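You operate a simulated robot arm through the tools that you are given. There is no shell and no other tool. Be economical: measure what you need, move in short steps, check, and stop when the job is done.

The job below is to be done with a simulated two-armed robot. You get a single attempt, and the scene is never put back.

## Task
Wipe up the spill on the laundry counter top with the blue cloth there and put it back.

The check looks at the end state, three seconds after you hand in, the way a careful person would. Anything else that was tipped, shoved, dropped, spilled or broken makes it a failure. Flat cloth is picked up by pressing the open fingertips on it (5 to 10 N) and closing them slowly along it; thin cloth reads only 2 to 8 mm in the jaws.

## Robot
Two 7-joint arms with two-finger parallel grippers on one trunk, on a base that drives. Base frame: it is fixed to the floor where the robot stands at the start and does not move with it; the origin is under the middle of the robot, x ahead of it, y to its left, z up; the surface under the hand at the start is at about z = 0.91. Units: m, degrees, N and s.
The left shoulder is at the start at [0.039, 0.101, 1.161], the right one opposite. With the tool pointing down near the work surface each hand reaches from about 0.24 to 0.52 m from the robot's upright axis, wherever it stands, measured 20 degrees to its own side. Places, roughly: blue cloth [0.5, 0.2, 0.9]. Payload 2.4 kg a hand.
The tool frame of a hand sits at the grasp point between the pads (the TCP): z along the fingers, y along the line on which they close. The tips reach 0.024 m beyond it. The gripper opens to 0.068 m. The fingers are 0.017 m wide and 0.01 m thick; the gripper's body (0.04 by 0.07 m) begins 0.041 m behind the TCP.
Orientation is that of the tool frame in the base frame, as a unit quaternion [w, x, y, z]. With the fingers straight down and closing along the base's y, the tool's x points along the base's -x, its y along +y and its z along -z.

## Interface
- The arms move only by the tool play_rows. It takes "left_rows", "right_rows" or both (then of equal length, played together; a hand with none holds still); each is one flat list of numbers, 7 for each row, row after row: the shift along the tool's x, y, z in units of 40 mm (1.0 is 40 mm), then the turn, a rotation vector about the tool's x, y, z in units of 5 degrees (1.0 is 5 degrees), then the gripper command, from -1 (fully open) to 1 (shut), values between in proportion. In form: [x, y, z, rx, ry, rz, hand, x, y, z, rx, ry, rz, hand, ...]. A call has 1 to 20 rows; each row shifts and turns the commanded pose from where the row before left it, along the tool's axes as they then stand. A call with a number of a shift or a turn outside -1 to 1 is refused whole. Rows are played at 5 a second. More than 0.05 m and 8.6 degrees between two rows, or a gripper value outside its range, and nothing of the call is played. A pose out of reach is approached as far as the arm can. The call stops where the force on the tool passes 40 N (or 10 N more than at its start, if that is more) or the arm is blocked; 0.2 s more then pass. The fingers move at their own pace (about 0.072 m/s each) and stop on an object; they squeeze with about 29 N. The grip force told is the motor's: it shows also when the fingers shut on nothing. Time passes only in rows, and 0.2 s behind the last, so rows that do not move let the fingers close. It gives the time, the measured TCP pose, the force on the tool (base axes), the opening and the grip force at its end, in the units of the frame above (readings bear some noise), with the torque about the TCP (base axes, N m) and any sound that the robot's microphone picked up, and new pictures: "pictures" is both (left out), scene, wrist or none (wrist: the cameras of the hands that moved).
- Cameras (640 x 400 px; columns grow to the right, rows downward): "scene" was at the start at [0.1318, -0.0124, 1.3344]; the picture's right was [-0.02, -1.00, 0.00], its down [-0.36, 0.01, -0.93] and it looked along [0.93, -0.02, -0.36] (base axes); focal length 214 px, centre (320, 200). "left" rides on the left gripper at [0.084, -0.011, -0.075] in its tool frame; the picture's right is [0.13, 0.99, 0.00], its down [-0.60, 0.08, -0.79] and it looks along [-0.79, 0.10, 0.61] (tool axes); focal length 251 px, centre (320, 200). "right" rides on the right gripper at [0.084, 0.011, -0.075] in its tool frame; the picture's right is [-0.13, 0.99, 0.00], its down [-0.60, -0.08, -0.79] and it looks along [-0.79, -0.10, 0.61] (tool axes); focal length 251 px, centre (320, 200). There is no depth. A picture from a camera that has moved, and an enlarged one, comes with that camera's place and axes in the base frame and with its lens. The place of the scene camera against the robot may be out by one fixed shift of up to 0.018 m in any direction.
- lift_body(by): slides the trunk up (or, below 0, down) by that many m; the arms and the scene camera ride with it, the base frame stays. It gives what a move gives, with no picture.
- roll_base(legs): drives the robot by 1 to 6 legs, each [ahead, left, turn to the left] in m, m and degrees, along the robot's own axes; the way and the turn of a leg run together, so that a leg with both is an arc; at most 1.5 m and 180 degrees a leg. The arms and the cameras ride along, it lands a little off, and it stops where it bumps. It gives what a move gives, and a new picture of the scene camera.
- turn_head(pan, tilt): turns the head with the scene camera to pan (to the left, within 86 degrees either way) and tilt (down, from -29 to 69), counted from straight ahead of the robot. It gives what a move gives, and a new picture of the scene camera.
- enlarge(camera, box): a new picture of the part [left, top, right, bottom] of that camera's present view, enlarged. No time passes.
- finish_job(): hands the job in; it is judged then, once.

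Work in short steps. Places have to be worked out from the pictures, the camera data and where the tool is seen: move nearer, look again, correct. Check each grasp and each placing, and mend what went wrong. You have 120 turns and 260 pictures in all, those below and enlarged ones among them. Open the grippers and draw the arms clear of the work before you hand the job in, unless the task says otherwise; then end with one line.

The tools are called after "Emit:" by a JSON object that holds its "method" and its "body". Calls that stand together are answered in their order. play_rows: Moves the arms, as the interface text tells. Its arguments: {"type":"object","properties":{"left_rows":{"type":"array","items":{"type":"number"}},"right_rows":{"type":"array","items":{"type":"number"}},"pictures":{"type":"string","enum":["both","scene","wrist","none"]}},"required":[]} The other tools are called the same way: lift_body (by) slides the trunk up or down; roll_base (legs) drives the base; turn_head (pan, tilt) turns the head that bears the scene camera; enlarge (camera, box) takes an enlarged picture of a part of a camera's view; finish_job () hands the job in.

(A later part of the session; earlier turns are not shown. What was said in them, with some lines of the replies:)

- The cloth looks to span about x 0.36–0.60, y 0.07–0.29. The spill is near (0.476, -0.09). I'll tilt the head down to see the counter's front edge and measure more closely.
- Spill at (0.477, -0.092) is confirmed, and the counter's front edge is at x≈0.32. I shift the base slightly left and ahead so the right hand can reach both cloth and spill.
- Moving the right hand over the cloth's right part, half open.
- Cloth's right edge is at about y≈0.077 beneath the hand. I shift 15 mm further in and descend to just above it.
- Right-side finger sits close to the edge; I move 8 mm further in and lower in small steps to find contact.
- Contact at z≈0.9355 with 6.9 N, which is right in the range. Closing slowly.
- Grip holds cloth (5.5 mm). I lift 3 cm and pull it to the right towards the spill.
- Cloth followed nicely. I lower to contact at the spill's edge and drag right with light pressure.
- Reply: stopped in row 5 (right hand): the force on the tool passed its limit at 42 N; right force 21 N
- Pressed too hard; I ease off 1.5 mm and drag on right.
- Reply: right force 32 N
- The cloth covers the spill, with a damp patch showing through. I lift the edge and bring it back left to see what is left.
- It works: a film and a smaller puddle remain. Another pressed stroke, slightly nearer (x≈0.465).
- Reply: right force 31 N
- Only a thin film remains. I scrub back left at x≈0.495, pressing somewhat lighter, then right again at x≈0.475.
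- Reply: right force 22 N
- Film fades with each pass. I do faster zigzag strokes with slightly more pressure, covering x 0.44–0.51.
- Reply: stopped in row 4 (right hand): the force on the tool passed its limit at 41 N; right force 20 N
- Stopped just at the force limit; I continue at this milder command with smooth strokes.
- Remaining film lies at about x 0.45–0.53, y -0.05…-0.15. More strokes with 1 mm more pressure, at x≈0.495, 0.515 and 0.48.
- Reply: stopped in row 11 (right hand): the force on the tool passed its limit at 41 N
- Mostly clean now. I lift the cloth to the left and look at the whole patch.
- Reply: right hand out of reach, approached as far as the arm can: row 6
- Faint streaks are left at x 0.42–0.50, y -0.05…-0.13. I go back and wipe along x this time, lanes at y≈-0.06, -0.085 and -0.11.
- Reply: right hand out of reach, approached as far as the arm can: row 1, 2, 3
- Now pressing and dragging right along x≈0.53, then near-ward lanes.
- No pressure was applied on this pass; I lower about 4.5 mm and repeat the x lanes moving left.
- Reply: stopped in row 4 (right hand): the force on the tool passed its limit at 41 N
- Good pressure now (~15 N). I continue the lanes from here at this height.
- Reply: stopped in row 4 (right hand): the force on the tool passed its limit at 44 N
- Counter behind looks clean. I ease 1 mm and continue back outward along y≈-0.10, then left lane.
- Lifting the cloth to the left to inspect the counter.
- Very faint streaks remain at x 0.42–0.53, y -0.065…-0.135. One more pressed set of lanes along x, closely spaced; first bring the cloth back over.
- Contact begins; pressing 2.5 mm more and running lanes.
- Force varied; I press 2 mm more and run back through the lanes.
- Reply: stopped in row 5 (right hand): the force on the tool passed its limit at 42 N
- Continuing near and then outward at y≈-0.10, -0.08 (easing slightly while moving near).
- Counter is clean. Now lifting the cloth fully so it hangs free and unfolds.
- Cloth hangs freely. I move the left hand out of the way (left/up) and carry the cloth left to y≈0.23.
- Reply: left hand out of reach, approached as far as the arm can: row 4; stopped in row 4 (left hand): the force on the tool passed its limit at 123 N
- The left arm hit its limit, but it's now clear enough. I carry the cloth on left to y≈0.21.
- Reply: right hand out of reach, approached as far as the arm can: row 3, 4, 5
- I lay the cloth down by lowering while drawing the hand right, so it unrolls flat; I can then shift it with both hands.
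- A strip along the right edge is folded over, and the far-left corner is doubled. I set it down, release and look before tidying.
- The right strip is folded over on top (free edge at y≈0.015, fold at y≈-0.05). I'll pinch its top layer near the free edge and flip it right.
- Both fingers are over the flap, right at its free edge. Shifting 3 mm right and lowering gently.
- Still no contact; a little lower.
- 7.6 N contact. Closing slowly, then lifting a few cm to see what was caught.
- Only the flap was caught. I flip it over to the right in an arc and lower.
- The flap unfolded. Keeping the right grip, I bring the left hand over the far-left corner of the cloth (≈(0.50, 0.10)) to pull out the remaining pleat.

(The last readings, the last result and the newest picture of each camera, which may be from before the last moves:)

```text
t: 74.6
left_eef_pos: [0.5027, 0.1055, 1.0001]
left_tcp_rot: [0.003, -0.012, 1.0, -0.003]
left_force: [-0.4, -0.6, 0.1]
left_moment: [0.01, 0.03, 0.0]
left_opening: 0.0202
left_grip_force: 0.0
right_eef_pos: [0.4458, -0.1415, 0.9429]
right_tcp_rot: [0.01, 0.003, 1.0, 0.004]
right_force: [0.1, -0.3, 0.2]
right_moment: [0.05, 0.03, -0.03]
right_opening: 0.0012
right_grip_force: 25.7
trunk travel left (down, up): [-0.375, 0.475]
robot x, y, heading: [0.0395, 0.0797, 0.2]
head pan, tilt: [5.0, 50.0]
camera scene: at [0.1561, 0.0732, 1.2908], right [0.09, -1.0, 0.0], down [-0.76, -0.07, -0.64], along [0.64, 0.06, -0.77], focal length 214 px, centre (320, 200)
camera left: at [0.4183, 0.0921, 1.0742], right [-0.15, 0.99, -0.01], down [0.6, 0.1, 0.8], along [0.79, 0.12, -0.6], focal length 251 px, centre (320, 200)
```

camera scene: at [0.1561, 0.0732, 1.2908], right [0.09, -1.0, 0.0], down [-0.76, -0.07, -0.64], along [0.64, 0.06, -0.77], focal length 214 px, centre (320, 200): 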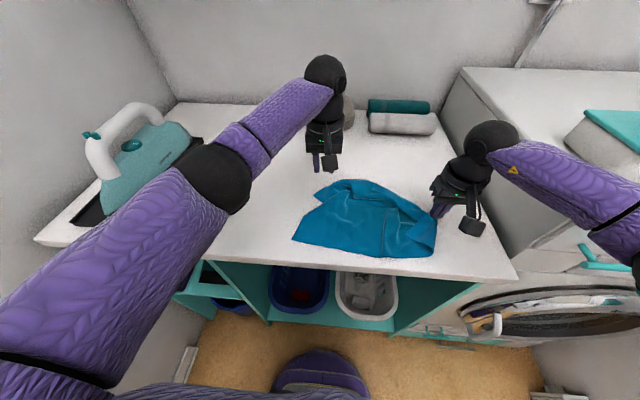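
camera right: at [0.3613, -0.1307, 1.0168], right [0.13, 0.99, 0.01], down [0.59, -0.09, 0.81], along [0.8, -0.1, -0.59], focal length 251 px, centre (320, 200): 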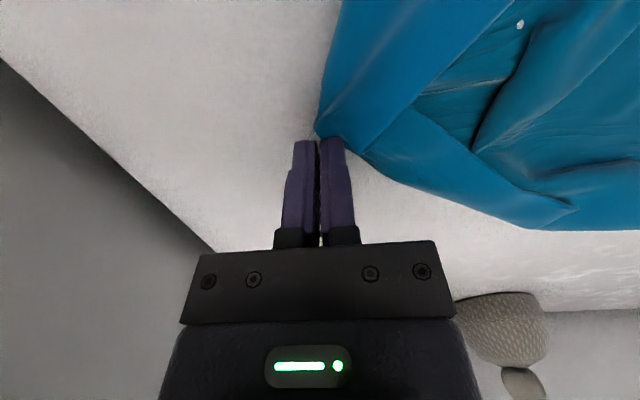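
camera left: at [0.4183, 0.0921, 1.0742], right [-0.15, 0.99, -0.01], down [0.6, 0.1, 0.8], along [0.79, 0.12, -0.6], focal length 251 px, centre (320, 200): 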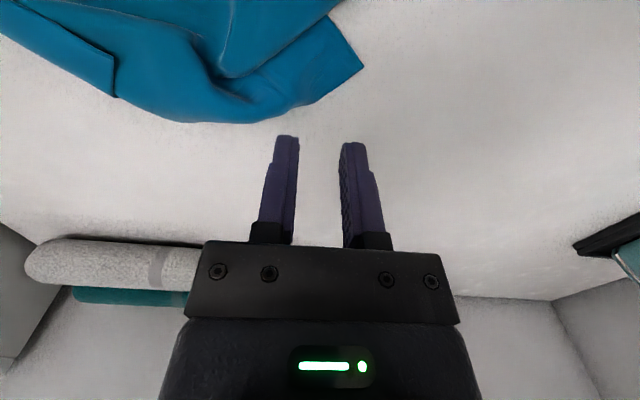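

Patch by the corner is beneath at (0.495, 0.103). I descend to just above it.

Emit:
{"method": "play_rows", "body": {"left_rows": [0.2, -0.05, 0.5, 0, 0, 0, 0.4, 0, 0, 0.5, 0, 0, 0, 0.4, 0, 0, 0.35, 0, 0, 0, 0.4, 0, 0, 0.1, 0, 0, 0, 0.4, 0, 0, 0.05, 0, 0, 0, 0.4, 0, 0, 0, 0, 0, 0, 0.4], "pictures": "wrist"}}

```text
t: 76.0
left_eef_pos: [0.4955, 0.1052, 0.9399]
left_tcp_rot: [0.003, -0.011, 1.0, -0.003]
left_force: [0.0, 0.4, 0.5]
left_moment: [0.0, 0.01, 0.01]
left_opening: 0.0206
left_grip_force: 0.0
right_eef_pos: [0.4458, -0.1423, 0.9444]
right_tcp_rot: [0.01, 0.002, 1.0, 0.004]
right_force: [-0.3, 0.9, -0.2]
right_moment: [0.01, -0.04, -0.02]
right_opening: 0.0011
right_grip_force: 25.6
trunk travel left (down, up): [-0.375, 0.475]
robot x, y, heading: [0.0382, 0.079, 0.3]
head pan, tilt: [5.0, 50.0]
camera left: at [0.4109, 0.0915, 1.015], right [-0.15, 0.99, -0.01], down [0.6, 0.1, 0.8], along [0.79, 0.12, -0.6], focal length 251 px, centre (320, 200)
```

left: 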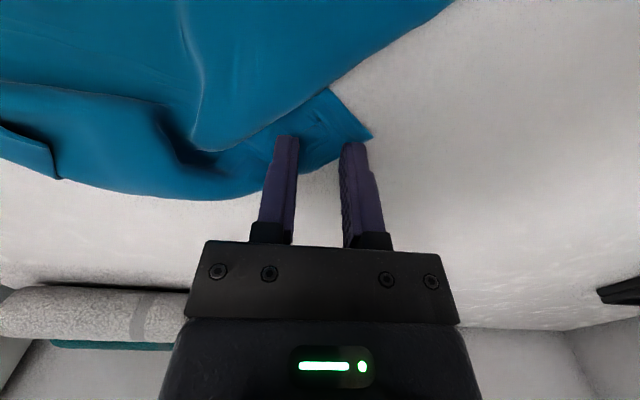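

Nudging 8 mm near and right so both tips are on the patch, then pressing.

Emit:
{"method": "play_rows", "body": {"left_rows": [0.2, -0.2, 0, 0, 0, 0, 0.4, 0, 0, 0.06, 0, 0, 0, 0.4, 0, 0, 0.03, 0, 0, 0, 0.4, 0, 0, 0, 0, 0, 0, 0.4], "pictures": "none"}}

```text
t: 77.0
left_eef_pos: [0.4894, 0.097, 0.9376]
left_tcp_rot: [0.003, -0.012, 1.0, -0.004]
left_force: [0.6, 0.3, 0.0]
left_moment: [0.0, 0.0, 0.03]
left_opening: 0.0203
left_grip_force: 0.0
right_eef_pos: [0.4459, -0.142, 0.943]
right_tcp_rot: [0.011, 0.003, 1.0, 0.003]
right_force: [-0.5, -0.4, -0.5]
right_moment: [0.01, -0.01, -0.02]
right_opening: 0.0011
right_grip_force: 25.5
trunk travel left (down, up): [-0.375, 0.475]
robot x, y, heading: [0.0416, 0.0758, -0.0]
head pan, tilt: [5.0, 50.0]
```

Emit:
{"method": "play_rows", "body": {"left_rows": [0, 0, 0.06, 0, 0, 0, 0.4, 0, 0, 0, 0, 0, 0, 0.4], "pictures": "none"}}

```text
t: 77.6
left_eef_pos: [0.4894, 0.0986, 0.9359]
left_tcp_rot: [0.005, -0.011, 1.0, -0.004]
left_force: [1.8, -0.2, 12.2]
left_moment: [0.2, -0.01, -0.04]
left_opening: 0.0201
left_grip_force: 0.0
right_eef_pos: [0.4457, -0.1421, 0.9437]
right_tcp_rot: [0.011, 0.002, 1.0, 0.004]
right_force: [0.3, -0.1, 0.1]
right_moment: [0.01, 0.01, -0.01]
right_opening: 0.0011
right_grip_force: 25.6
trunk travel left (down, up): [-0.375, 0.475]
robot x, y, heading: [0.0432, 0.0754, 0.2]
head pan, tilt: [5.0, 50.0]
```

Slightly over 10 N; easing a touch and closing.

Emit:
{"method": "play_rows", "body": {"left_rows": [0, 0, -0.015, 0, 0, 0, 0.5, 0, 0, 0, 0, 0, 0, 0.6, 0, 0, 0, 0, 0, 0, 0.7, 0, 0, 0, 0, 0, 0, 0.8, 0, 0, 0, 0, 0, 0, 0.9, 0, 0, 0, 0, 0, 0, 1, 0, 0, 0, 0, 0, 0, 1, 0, 0, 0, 0, 0, 0, 1, 0, 0, -0.5, 0, 0, 0, 1, 0, 0, 0, 0, 0, 0, 1], "pictures": "wrist"}}

```text
t: 79.8
left_eef_pos: [0.4888, 0.0968, 0.9561]
left_tcp_rot: [0.003, -0.011, 1.0, -0.005]
left_force: [0.1, 0.4, 0.5]
left_moment: [0.0, 0.0, -0.03]
left_opening: 0.0019
left_grip_force: 26.3
right_eef_pos: [0.4459, -0.1421, 0.9428]
right_tcp_rot: [0.01, 0.002, 1.0, 0.003]
right_force: [-0.1, 0.2, 0.4]
right_moment: [0.01, 0.0, 0.0]
right_opening: 0.0013
right_grip_force: 25.6
trunk travel left (down, up): [-0.375, 0.475]
robot x, y, heading: [0.0391, 0.0785, 0.2]
head pan, tilt: [5.0, 50.0]
camera left: at [0.4032, 0.0837, 1.0305], right [-0.15, 0.99, -0.01], down [0.6, 0.1, 0.8], along [0.79, 0.12, -0.61], focal length 251 px, centre (320, 200)
```

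left: 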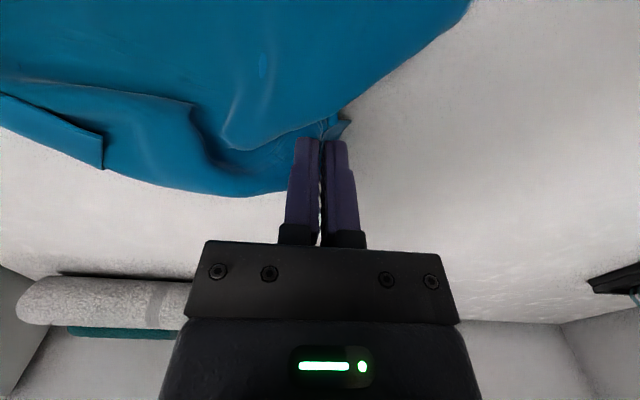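

Corner gripped. Pulling it far-left by about (+0.065, +0.06), right hand holding.

Emit:
{"method": "play_rows", "body": {"left_rows": [-0.35, 0.3, -0.1, 0, 0, 0, 1, -0.35, 0.3, 0, 0, 0, 0, 1, -0.35, 0.3, 0, 0, 0, 0, 1, -0.35, 0.3, 0, 0, 0, 0, 1, -0.3, 0.3, 0, 0, 0, 0, 1, 0, 0, 0, 0, 0, 0, 1], "pictures": "scene"}}

Emit:
{"method": "enlarge", "body": {"camera": "scene", "box": [270, 150, 450, 270]}}

```text
t: 81.2
left_eef_pos: [0.5355, 0.1672, 0.958]
left_tcp_rot: [0.003, -0.012, 1.0, -0.004]
left_force: [0.5, -1.0, 0.2]
left_moment: [-0.02, 0.02, -0.02]
left_opening: 0.0017
left_grip_force: 26.2
left hand out of reach, approached as far as the arm can: row 4, 5
right_eef_pos: [0.4472, -0.1407, 0.9429]
right_tcp_rot: [0.011, 0.003, 1.0, 0.003]
right_force: [0.5, 0.5, 0.1]
right_moment: [0.05, 0.01, 0.02]
right_opening: 0.0008
right_grip_force: 25.9
trunk travel left (down, up): [-0.375, 0.475]
robot x, y, heading: [0.0378, 0.0752, 0.1]
head pan, tilt: [5.0, 50.0]
camera scene: at [0.1561, 0.0733, 1.2908], right [0.09, -1.0, 0.0], down [-0.76, -0.07, -0.64], along [0.64, 0.06, -0.77], focal length 214 px, centre (320, 200)
```

scene: 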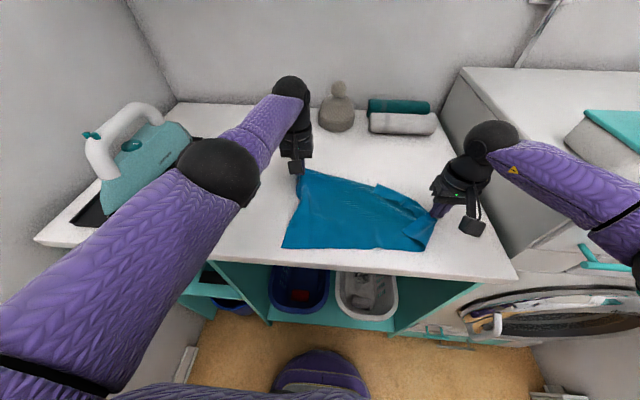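

```text
3.33 times, centred on (360, 210) of scene
camera zoom: at [0.1561, 0.0733, 1.2908], right [0.09, -1.0, 0.0], down [-0.76, -0.07, -0.64], along [0.64, 0.06, -0.77], focal length 715 px, centre (187, 167)
```

zoom: 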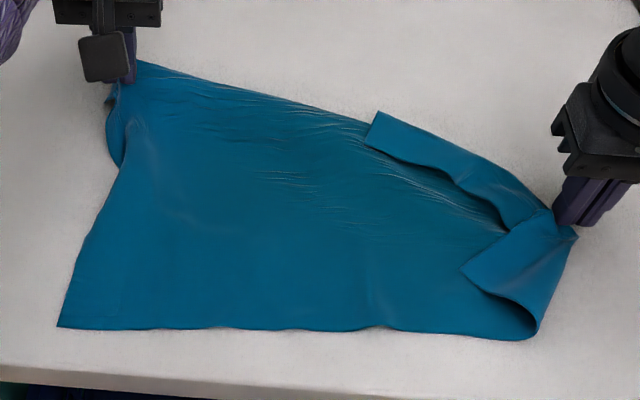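

Now nearly flat, and about 0.31 m wide: the original 0.22 m was with a strip at the right folded over. I'll carry the flat cloth left by driving the base (both hands hold it), then fold the right strip over again as it was.

Emit:
{"method": "roll_base", "body": {"legs": [[0.02, 0.1, 0]]}}

```text
t: 82.3
left_eef_pos: [0.5555, 0.2693, 0.9598]
left_tcp_rot: [0.003, -0.012, 1.0, -0.004]
left_force: [-0.2, 0.2, 0.0]
left_moment: [-0.03, 0.03, -0.03]
left_opening: 0.0015
left_grip_force: 25.8
right_eef_pos: [0.4671, -0.0399, 0.943]
right_tcp_rot: [0.01, 0.003, 1.0, 0.003]
right_force: [0.7, 0.2, 0.2]
right_moment: [-0.01, -0.01, 0.01]
right_opening: 0.0012
right_grip_force: 26.3
trunk travel left (down, up): [-0.375, 0.475]
robot x, y, heading: [0.0625, 0.1799, -0.2]
head pan, tilt: [5.0, 50.0]
camera scene: at [0.1761, 0.175, 1.2908], right [0.09, -1.0, 0.0], down [-0.76, -0.07, -0.64], along [0.64, 0.05, -0.77], focal length 214 px, centre (320, 200)
```

scene: 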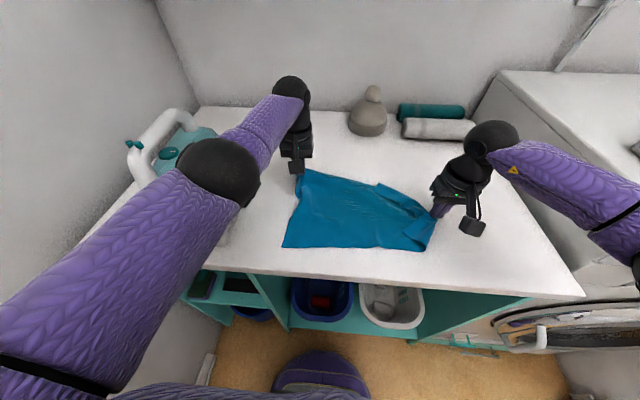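

The cloth is back over its place. Left hand sets its corner down, releases and backs off.

Emit:
{"method": "play_rows", "body": {"left_rows": [0, 0, 0.4, 0, 0, 0, 1, 0, 0, 0.12, 0, 0, 0, 1, 0, 0, 0, 0, 0, 0, 0.6, 0, 0, 0, 0, 0, 0, 0.4, 0, 0, -0.5, 0, 0, 0, 0.4, 0, 0, -0.8, 0, 0, 0, 0.4, 0, 0.3, -0.9, 0, 0, 0, 0.4, 0.3, 0.4, -0.9, 0, 0, 0, 0.4, 0.3, 0.4, -0.7, 0, 0, 0, 0.4], "pictures": "scene"}}

Emit:
{"method": "enlarge", "body": {"camera": "scene", "box": [260, 150, 460, 275]}}

```text
t: 84.3
left_eef_pos: [0.5277, 0.3104, 1.0896]
left_tcp_rot: [0.002, -0.011, 1.0, -0.003]
left_force: [0.7, -0.3, 1.0]
left_moment: [0.0, 0.0, 0.0]
left_opening: 0.0203
left_grip_force: 0.1
right_eef_pos: [0.4659, -0.0398, 0.943]
right_tcp_rot: [0.011, 0.003, 1.0, 0.004]
right_force: [1.0, 0.0, -1.2]
right_moment: [0.02, 0.0, 0.0]
right_opening: 0.0012
right_grip_force: 25.5
trunk travel left (down, up): [-0.375, 0.475]
robot x, y, heading: [0.0628, 0.1776, -0.2]
head pan, tilt: [5.0, 50.0]
camera scene: at [0.1759, 0.1745, 1.2908], right [0.09, -1.0, 0.0], down [-0.76, -0.07, -0.64], along [0.64, 0.06, -0.77], focal length 214 px, centre (320, 200)
```

scene: 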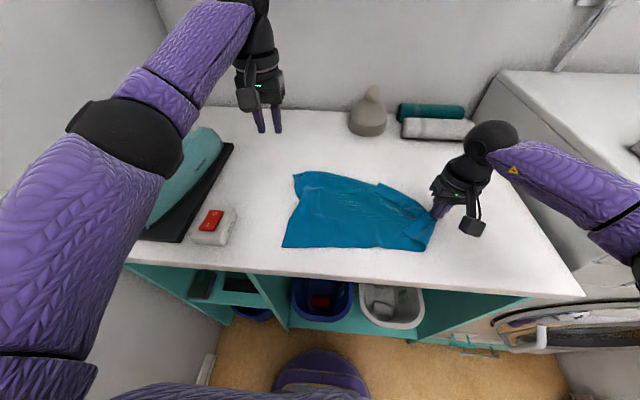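

```text
3.20 times, centred on (360, 212) of scene
camera zoom: at [0.1759, 0.1745, 1.2908], right [0.09, -1.0, 0.0], down [-0.76, -0.07, -0.64], along [0.64, 0.06, -0.77], focal length 686 px, centre (192, 160)
```

zoom: 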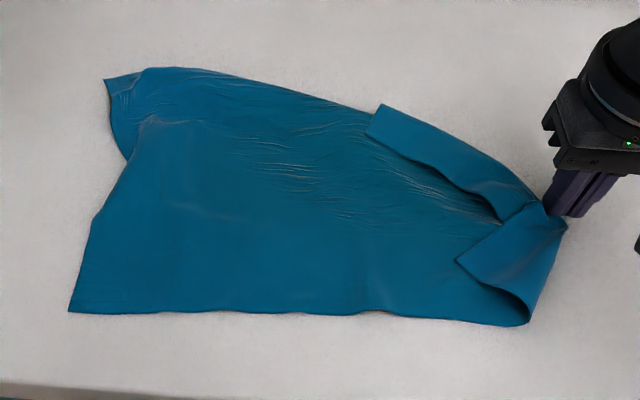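

Nice. Now the right hand folds the right strip over to the left, as it originally lay.

Emit:
{"method": "play_rows", "body": {"right_rows": [0, 0.1, -0.7, 0, 0, 0, 1, 0, 0.5, -0.7, 0, 0, 0, 1, 0, 0.7, -0.3, 0, 0, 0, 1, 0, 0.7, 0, 0, 0, 0, 1, 0, 0.7, 0, 0, 0, 0, 1, 0, 0.7, 0.2, 0, 0, 0, 1, 0, 0.7, 0.4, 0, 0, 0, 1, 0, 0.4, 0.6, 0, 0, 0, 1, 0, 0, 0, 0, 0, 0, 1]}}

Emit:
{"method": "enlarge", "body": {"camera": "scene", "box": [260, 150, 460, 275]}}

```text
t: 86.3
left_eef_pos: [0.5278, 0.3108, 1.089]
left_tcp_rot: [0.004, -0.011, 1.0, -0.004]
left_force: [-0.8, -0.9, 0.5]
left_moment: [-0.02, 0.02, -0.01]
left_opening: 0.0204
left_grip_force: 0.1
right_eef_pos: [0.4679, 0.1402, 0.966]
right_tcp_rot: [0.012, 0.003, 1.0, 0.004]
right_force: [0.0, -1.0, -1.2]
right_moment: [0.01, -0.01, 0.01]
right_opening: 0.0013
right_grip_force: 26.0
trunk travel left (down, up): [-0.375, 0.475]
robot x, y, heading: [0.0586, 0.1825, 0.3]
head pan, tilt: [5.0, 50.0]
camera scene: at [0.1761, 0.1746, 1.2908], right [0.09, -1.0, 0.0], down [-0.76, -0.07, -0.64], along [0.64, 0.06, -0.77], focal length 214 px, centre (320, 200)
camera right: at [0.383, 0.1511, 1.0386], right [0.14, 0.99, 0.01], down [0.59, -0.09, 0.81], along [0.8, -0.1, -0.59], focal length 251 px, centre (320, 200)
```

scene: 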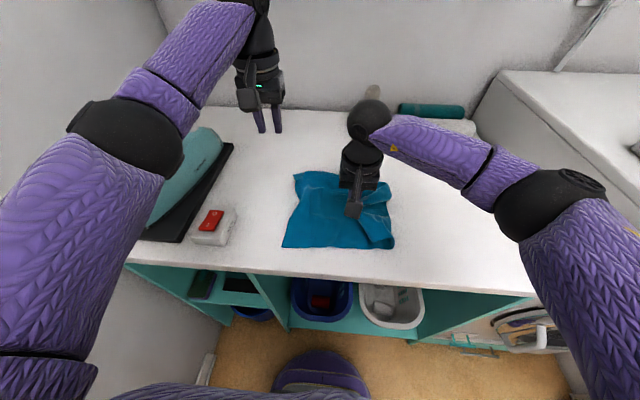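
right: 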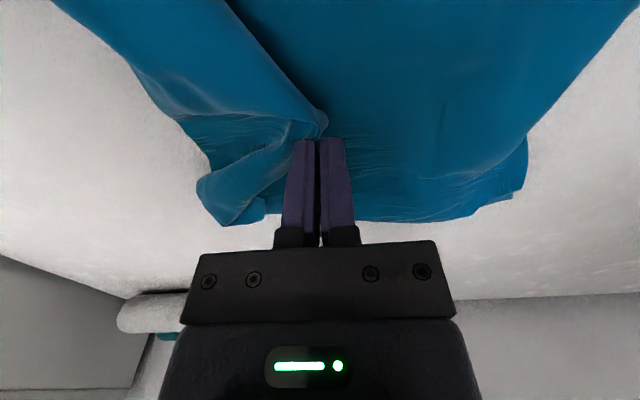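

```text
3.20 times, centred on (360, 212) of scene
camera zoom: at [0.1761, 0.1746, 1.2908], right [0.09, -1.0, 0.0], down [-0.76, -0.07, -0.64], along [0.64, 0.06, -0.77], focal length 686 px, centre (192, 160)
```

zoom: 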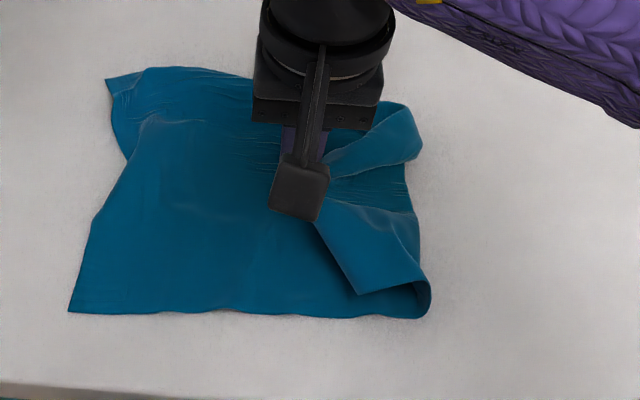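

The footprint now matches the original. Lowering, releasing and backing off upwards.

Emit:
{"method": "play_rows", "body": {"right_rows": [0, 0, 0.4, 0, 0, 0, 1, 0, 0, 0.2, 0, 0, 0, 1, 0, 0, 0, 0, 0, 0, 0.7, 0, 0, 0, 0, 0, 0, 0.3, 0, 0, -0.5, 0, 0, 0, 0.3, 0, 0, -0.9, 0, 0, 0, 0.3, 0, -0.4, -0.9, 0, 0, 0, 0.3, 0, -0.9, -0.7, 0, 0, 0, 0.3, 0, -0.9, -0.5, 0, 0, 0, 0.3, 0, -0.9, 0, 0, 0, 0, 0, 0, -0.9, 0, 0, 0, 0, 0]}}

Emit:
{"method": "enlarge", "body": {"camera": "scene", "box": [260, 150, 460, 275]}}

```text
t: 88.7
left_eef_pos: [0.527, 0.3101, 1.0891]
left_tcp_rot: [0.003, -0.011, 1.0, -0.004]
left_force: [1.0, -0.2, -0.3]
left_moment: [0.03, 0.02, 0.01]
left_opening: 0.0204
left_grip_force: 0.0
right_eef_pos: [0.4614, -0.0224, 1.0787]
right_tcp_rot: [0.011, 0.002, 1.0, 0.003]
right_force: [0.0, -0.5, -0.4]
right_moment: [-0.03, 0.0, -0.01]
right_opening: 0.0342
right_grip_force: 0.2
trunk travel left (down, up): [-0.375, 0.475]
robot x, y, heading: [0.0616, 0.1791, -0.1]
head pan, tilt: [5.0, 50.0]
camera scene: at [0.176, 0.1743, 1.2908], right [0.09, -1.0, 0.0], down [-0.76, -0.07, -0.64], along [0.64, 0.06, -0.77], focal length 214 px, centre (320, 200)
camera right: at [0.3764, -0.012, 1.153], right [0.14, 0.99, 0.01], down [0.59, -0.09, 0.81], along [0.8, -0.1, -0.59], focal length 251 px, centre (320, 200)
```

scene: 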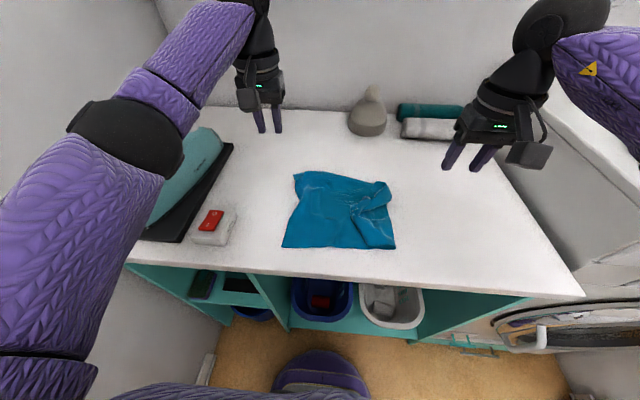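
right: 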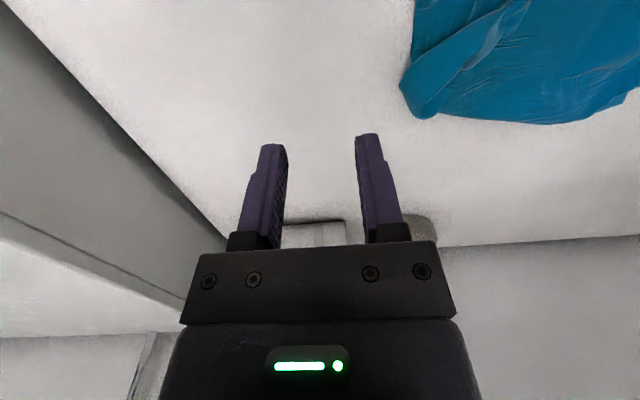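

```text
3.20 times, centred on (360, 212) of scene
camera zoom: at [0.176, 0.1743, 1.2908], right [0.09, -1.0, 0.0], down [-0.76, -0.07, -0.64], along [0.64, 0.06, -0.77], focal length 686 px, centre (192, 160)
```

zoom: 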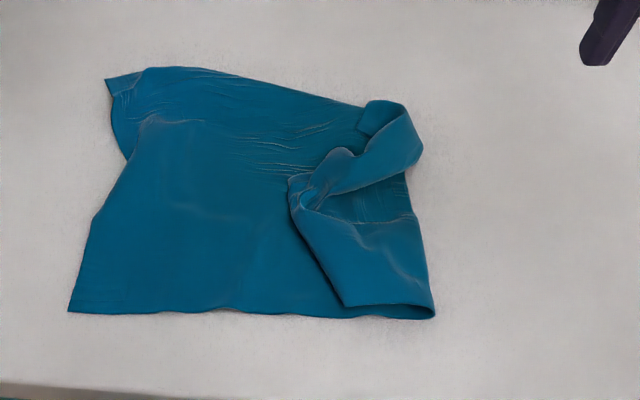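

The cloth's corners are within about 2–3 cm of the original ones and it lies flat. I draw both arms up and clear, and check the wiped area once more.

Emit:
{"method": "play_rows", "body": {"left_rows": [0.2, 0, -0.7, 0, 0, 0, -0.5, 0.2, 0, -0.7, 0, 0, 0, -1, 0.2, 0, -0.5, 0, 0, 0, -1], "right_rows": [0.3, 0, -0.8, 0, 0, 0, -0.5, 0.3, 0, -0.8, 0, 0, 0, -1, 0.3, 0, -0.8, 0, 0, 0, -1], "pictures": "scene"}}

Emit:
{"method": "enlarge", "body": {"camera": "scene", "box": [380, 140, 540, 280]}}

```text
t: 89.5
left_eef_pos: [0.5041, 0.3123, 1.1645]
left_tcp_rot: [0.004, -0.012, 1.0, -0.004]
left_force: [-0.3, -0.2, 0.4]
left_moment: [0.0, -0.01, 0.0]
left_opening: 0.0678
left_grip_force: 0.0
right_eef_pos: [0.4225, -0.0232, 1.1739]
right_tcp_rot: [0.01, 0.004, 1.0, 0.004]
right_force: [0.5, -0.5, 0.5]
right_moment: [0.02, 0.0, -0.01]
right_opening: 0.0679
right_grip_force: 0.0
trunk travel left (down, up): [-0.375, 0.475]
robot x, y, heading: [0.0617, 0.1771, -0.4]
head pan, tilt: [5.0, 50.0]
camera scene: at [0.1756, 0.1746, 1.2908], right [0.09, -1.0, 0.0], down [-0.76, -0.07, -0.64], along [0.64, 0.06, -0.77], focal length 214 px, centre (320, 200)
```

scene: 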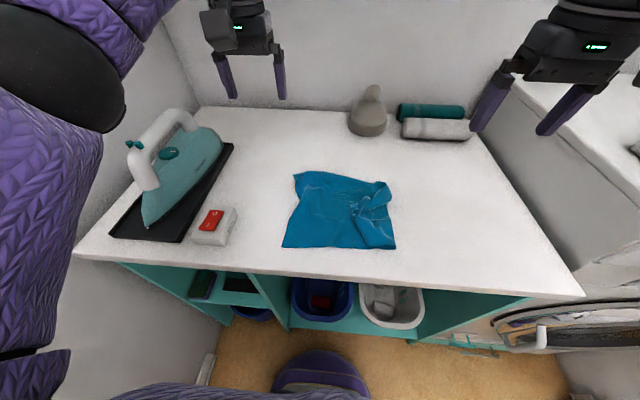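

```text
2.86 times, centred on (460, 210) of scene
camera zoom: at [0.1756, 0.1746, 1.2908], right [0.09, -1.0, 0.0], down [-0.76, -0.07, -0.64], along [0.64, 0.06, -0.77], focal length 613 px, centre (-80, 171)
```

zoom: 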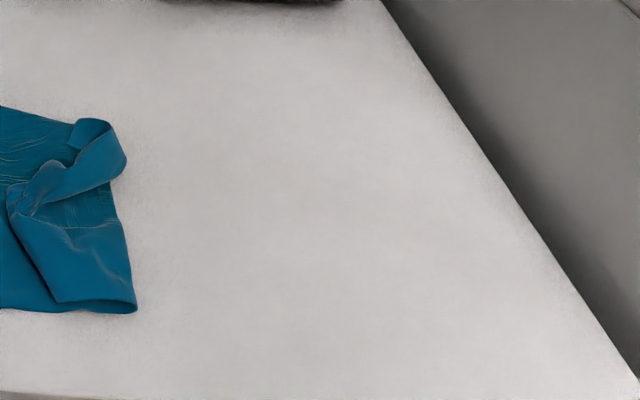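

The counter is clean, the cloth is back in its place, nothing else moved, and both hands are open and clear. Handing in.

Emit:
{"method": "finish_job", "body": {}}

```text
The job is handed in.
```

I wiped up the spill with the blue cloth; the last close-up of the counter shows no trace of it. The cloth is back in place, lying flat with its corners 2–3 cm from where they started and a few creases left in its right side. Nothing else on the counter moved.
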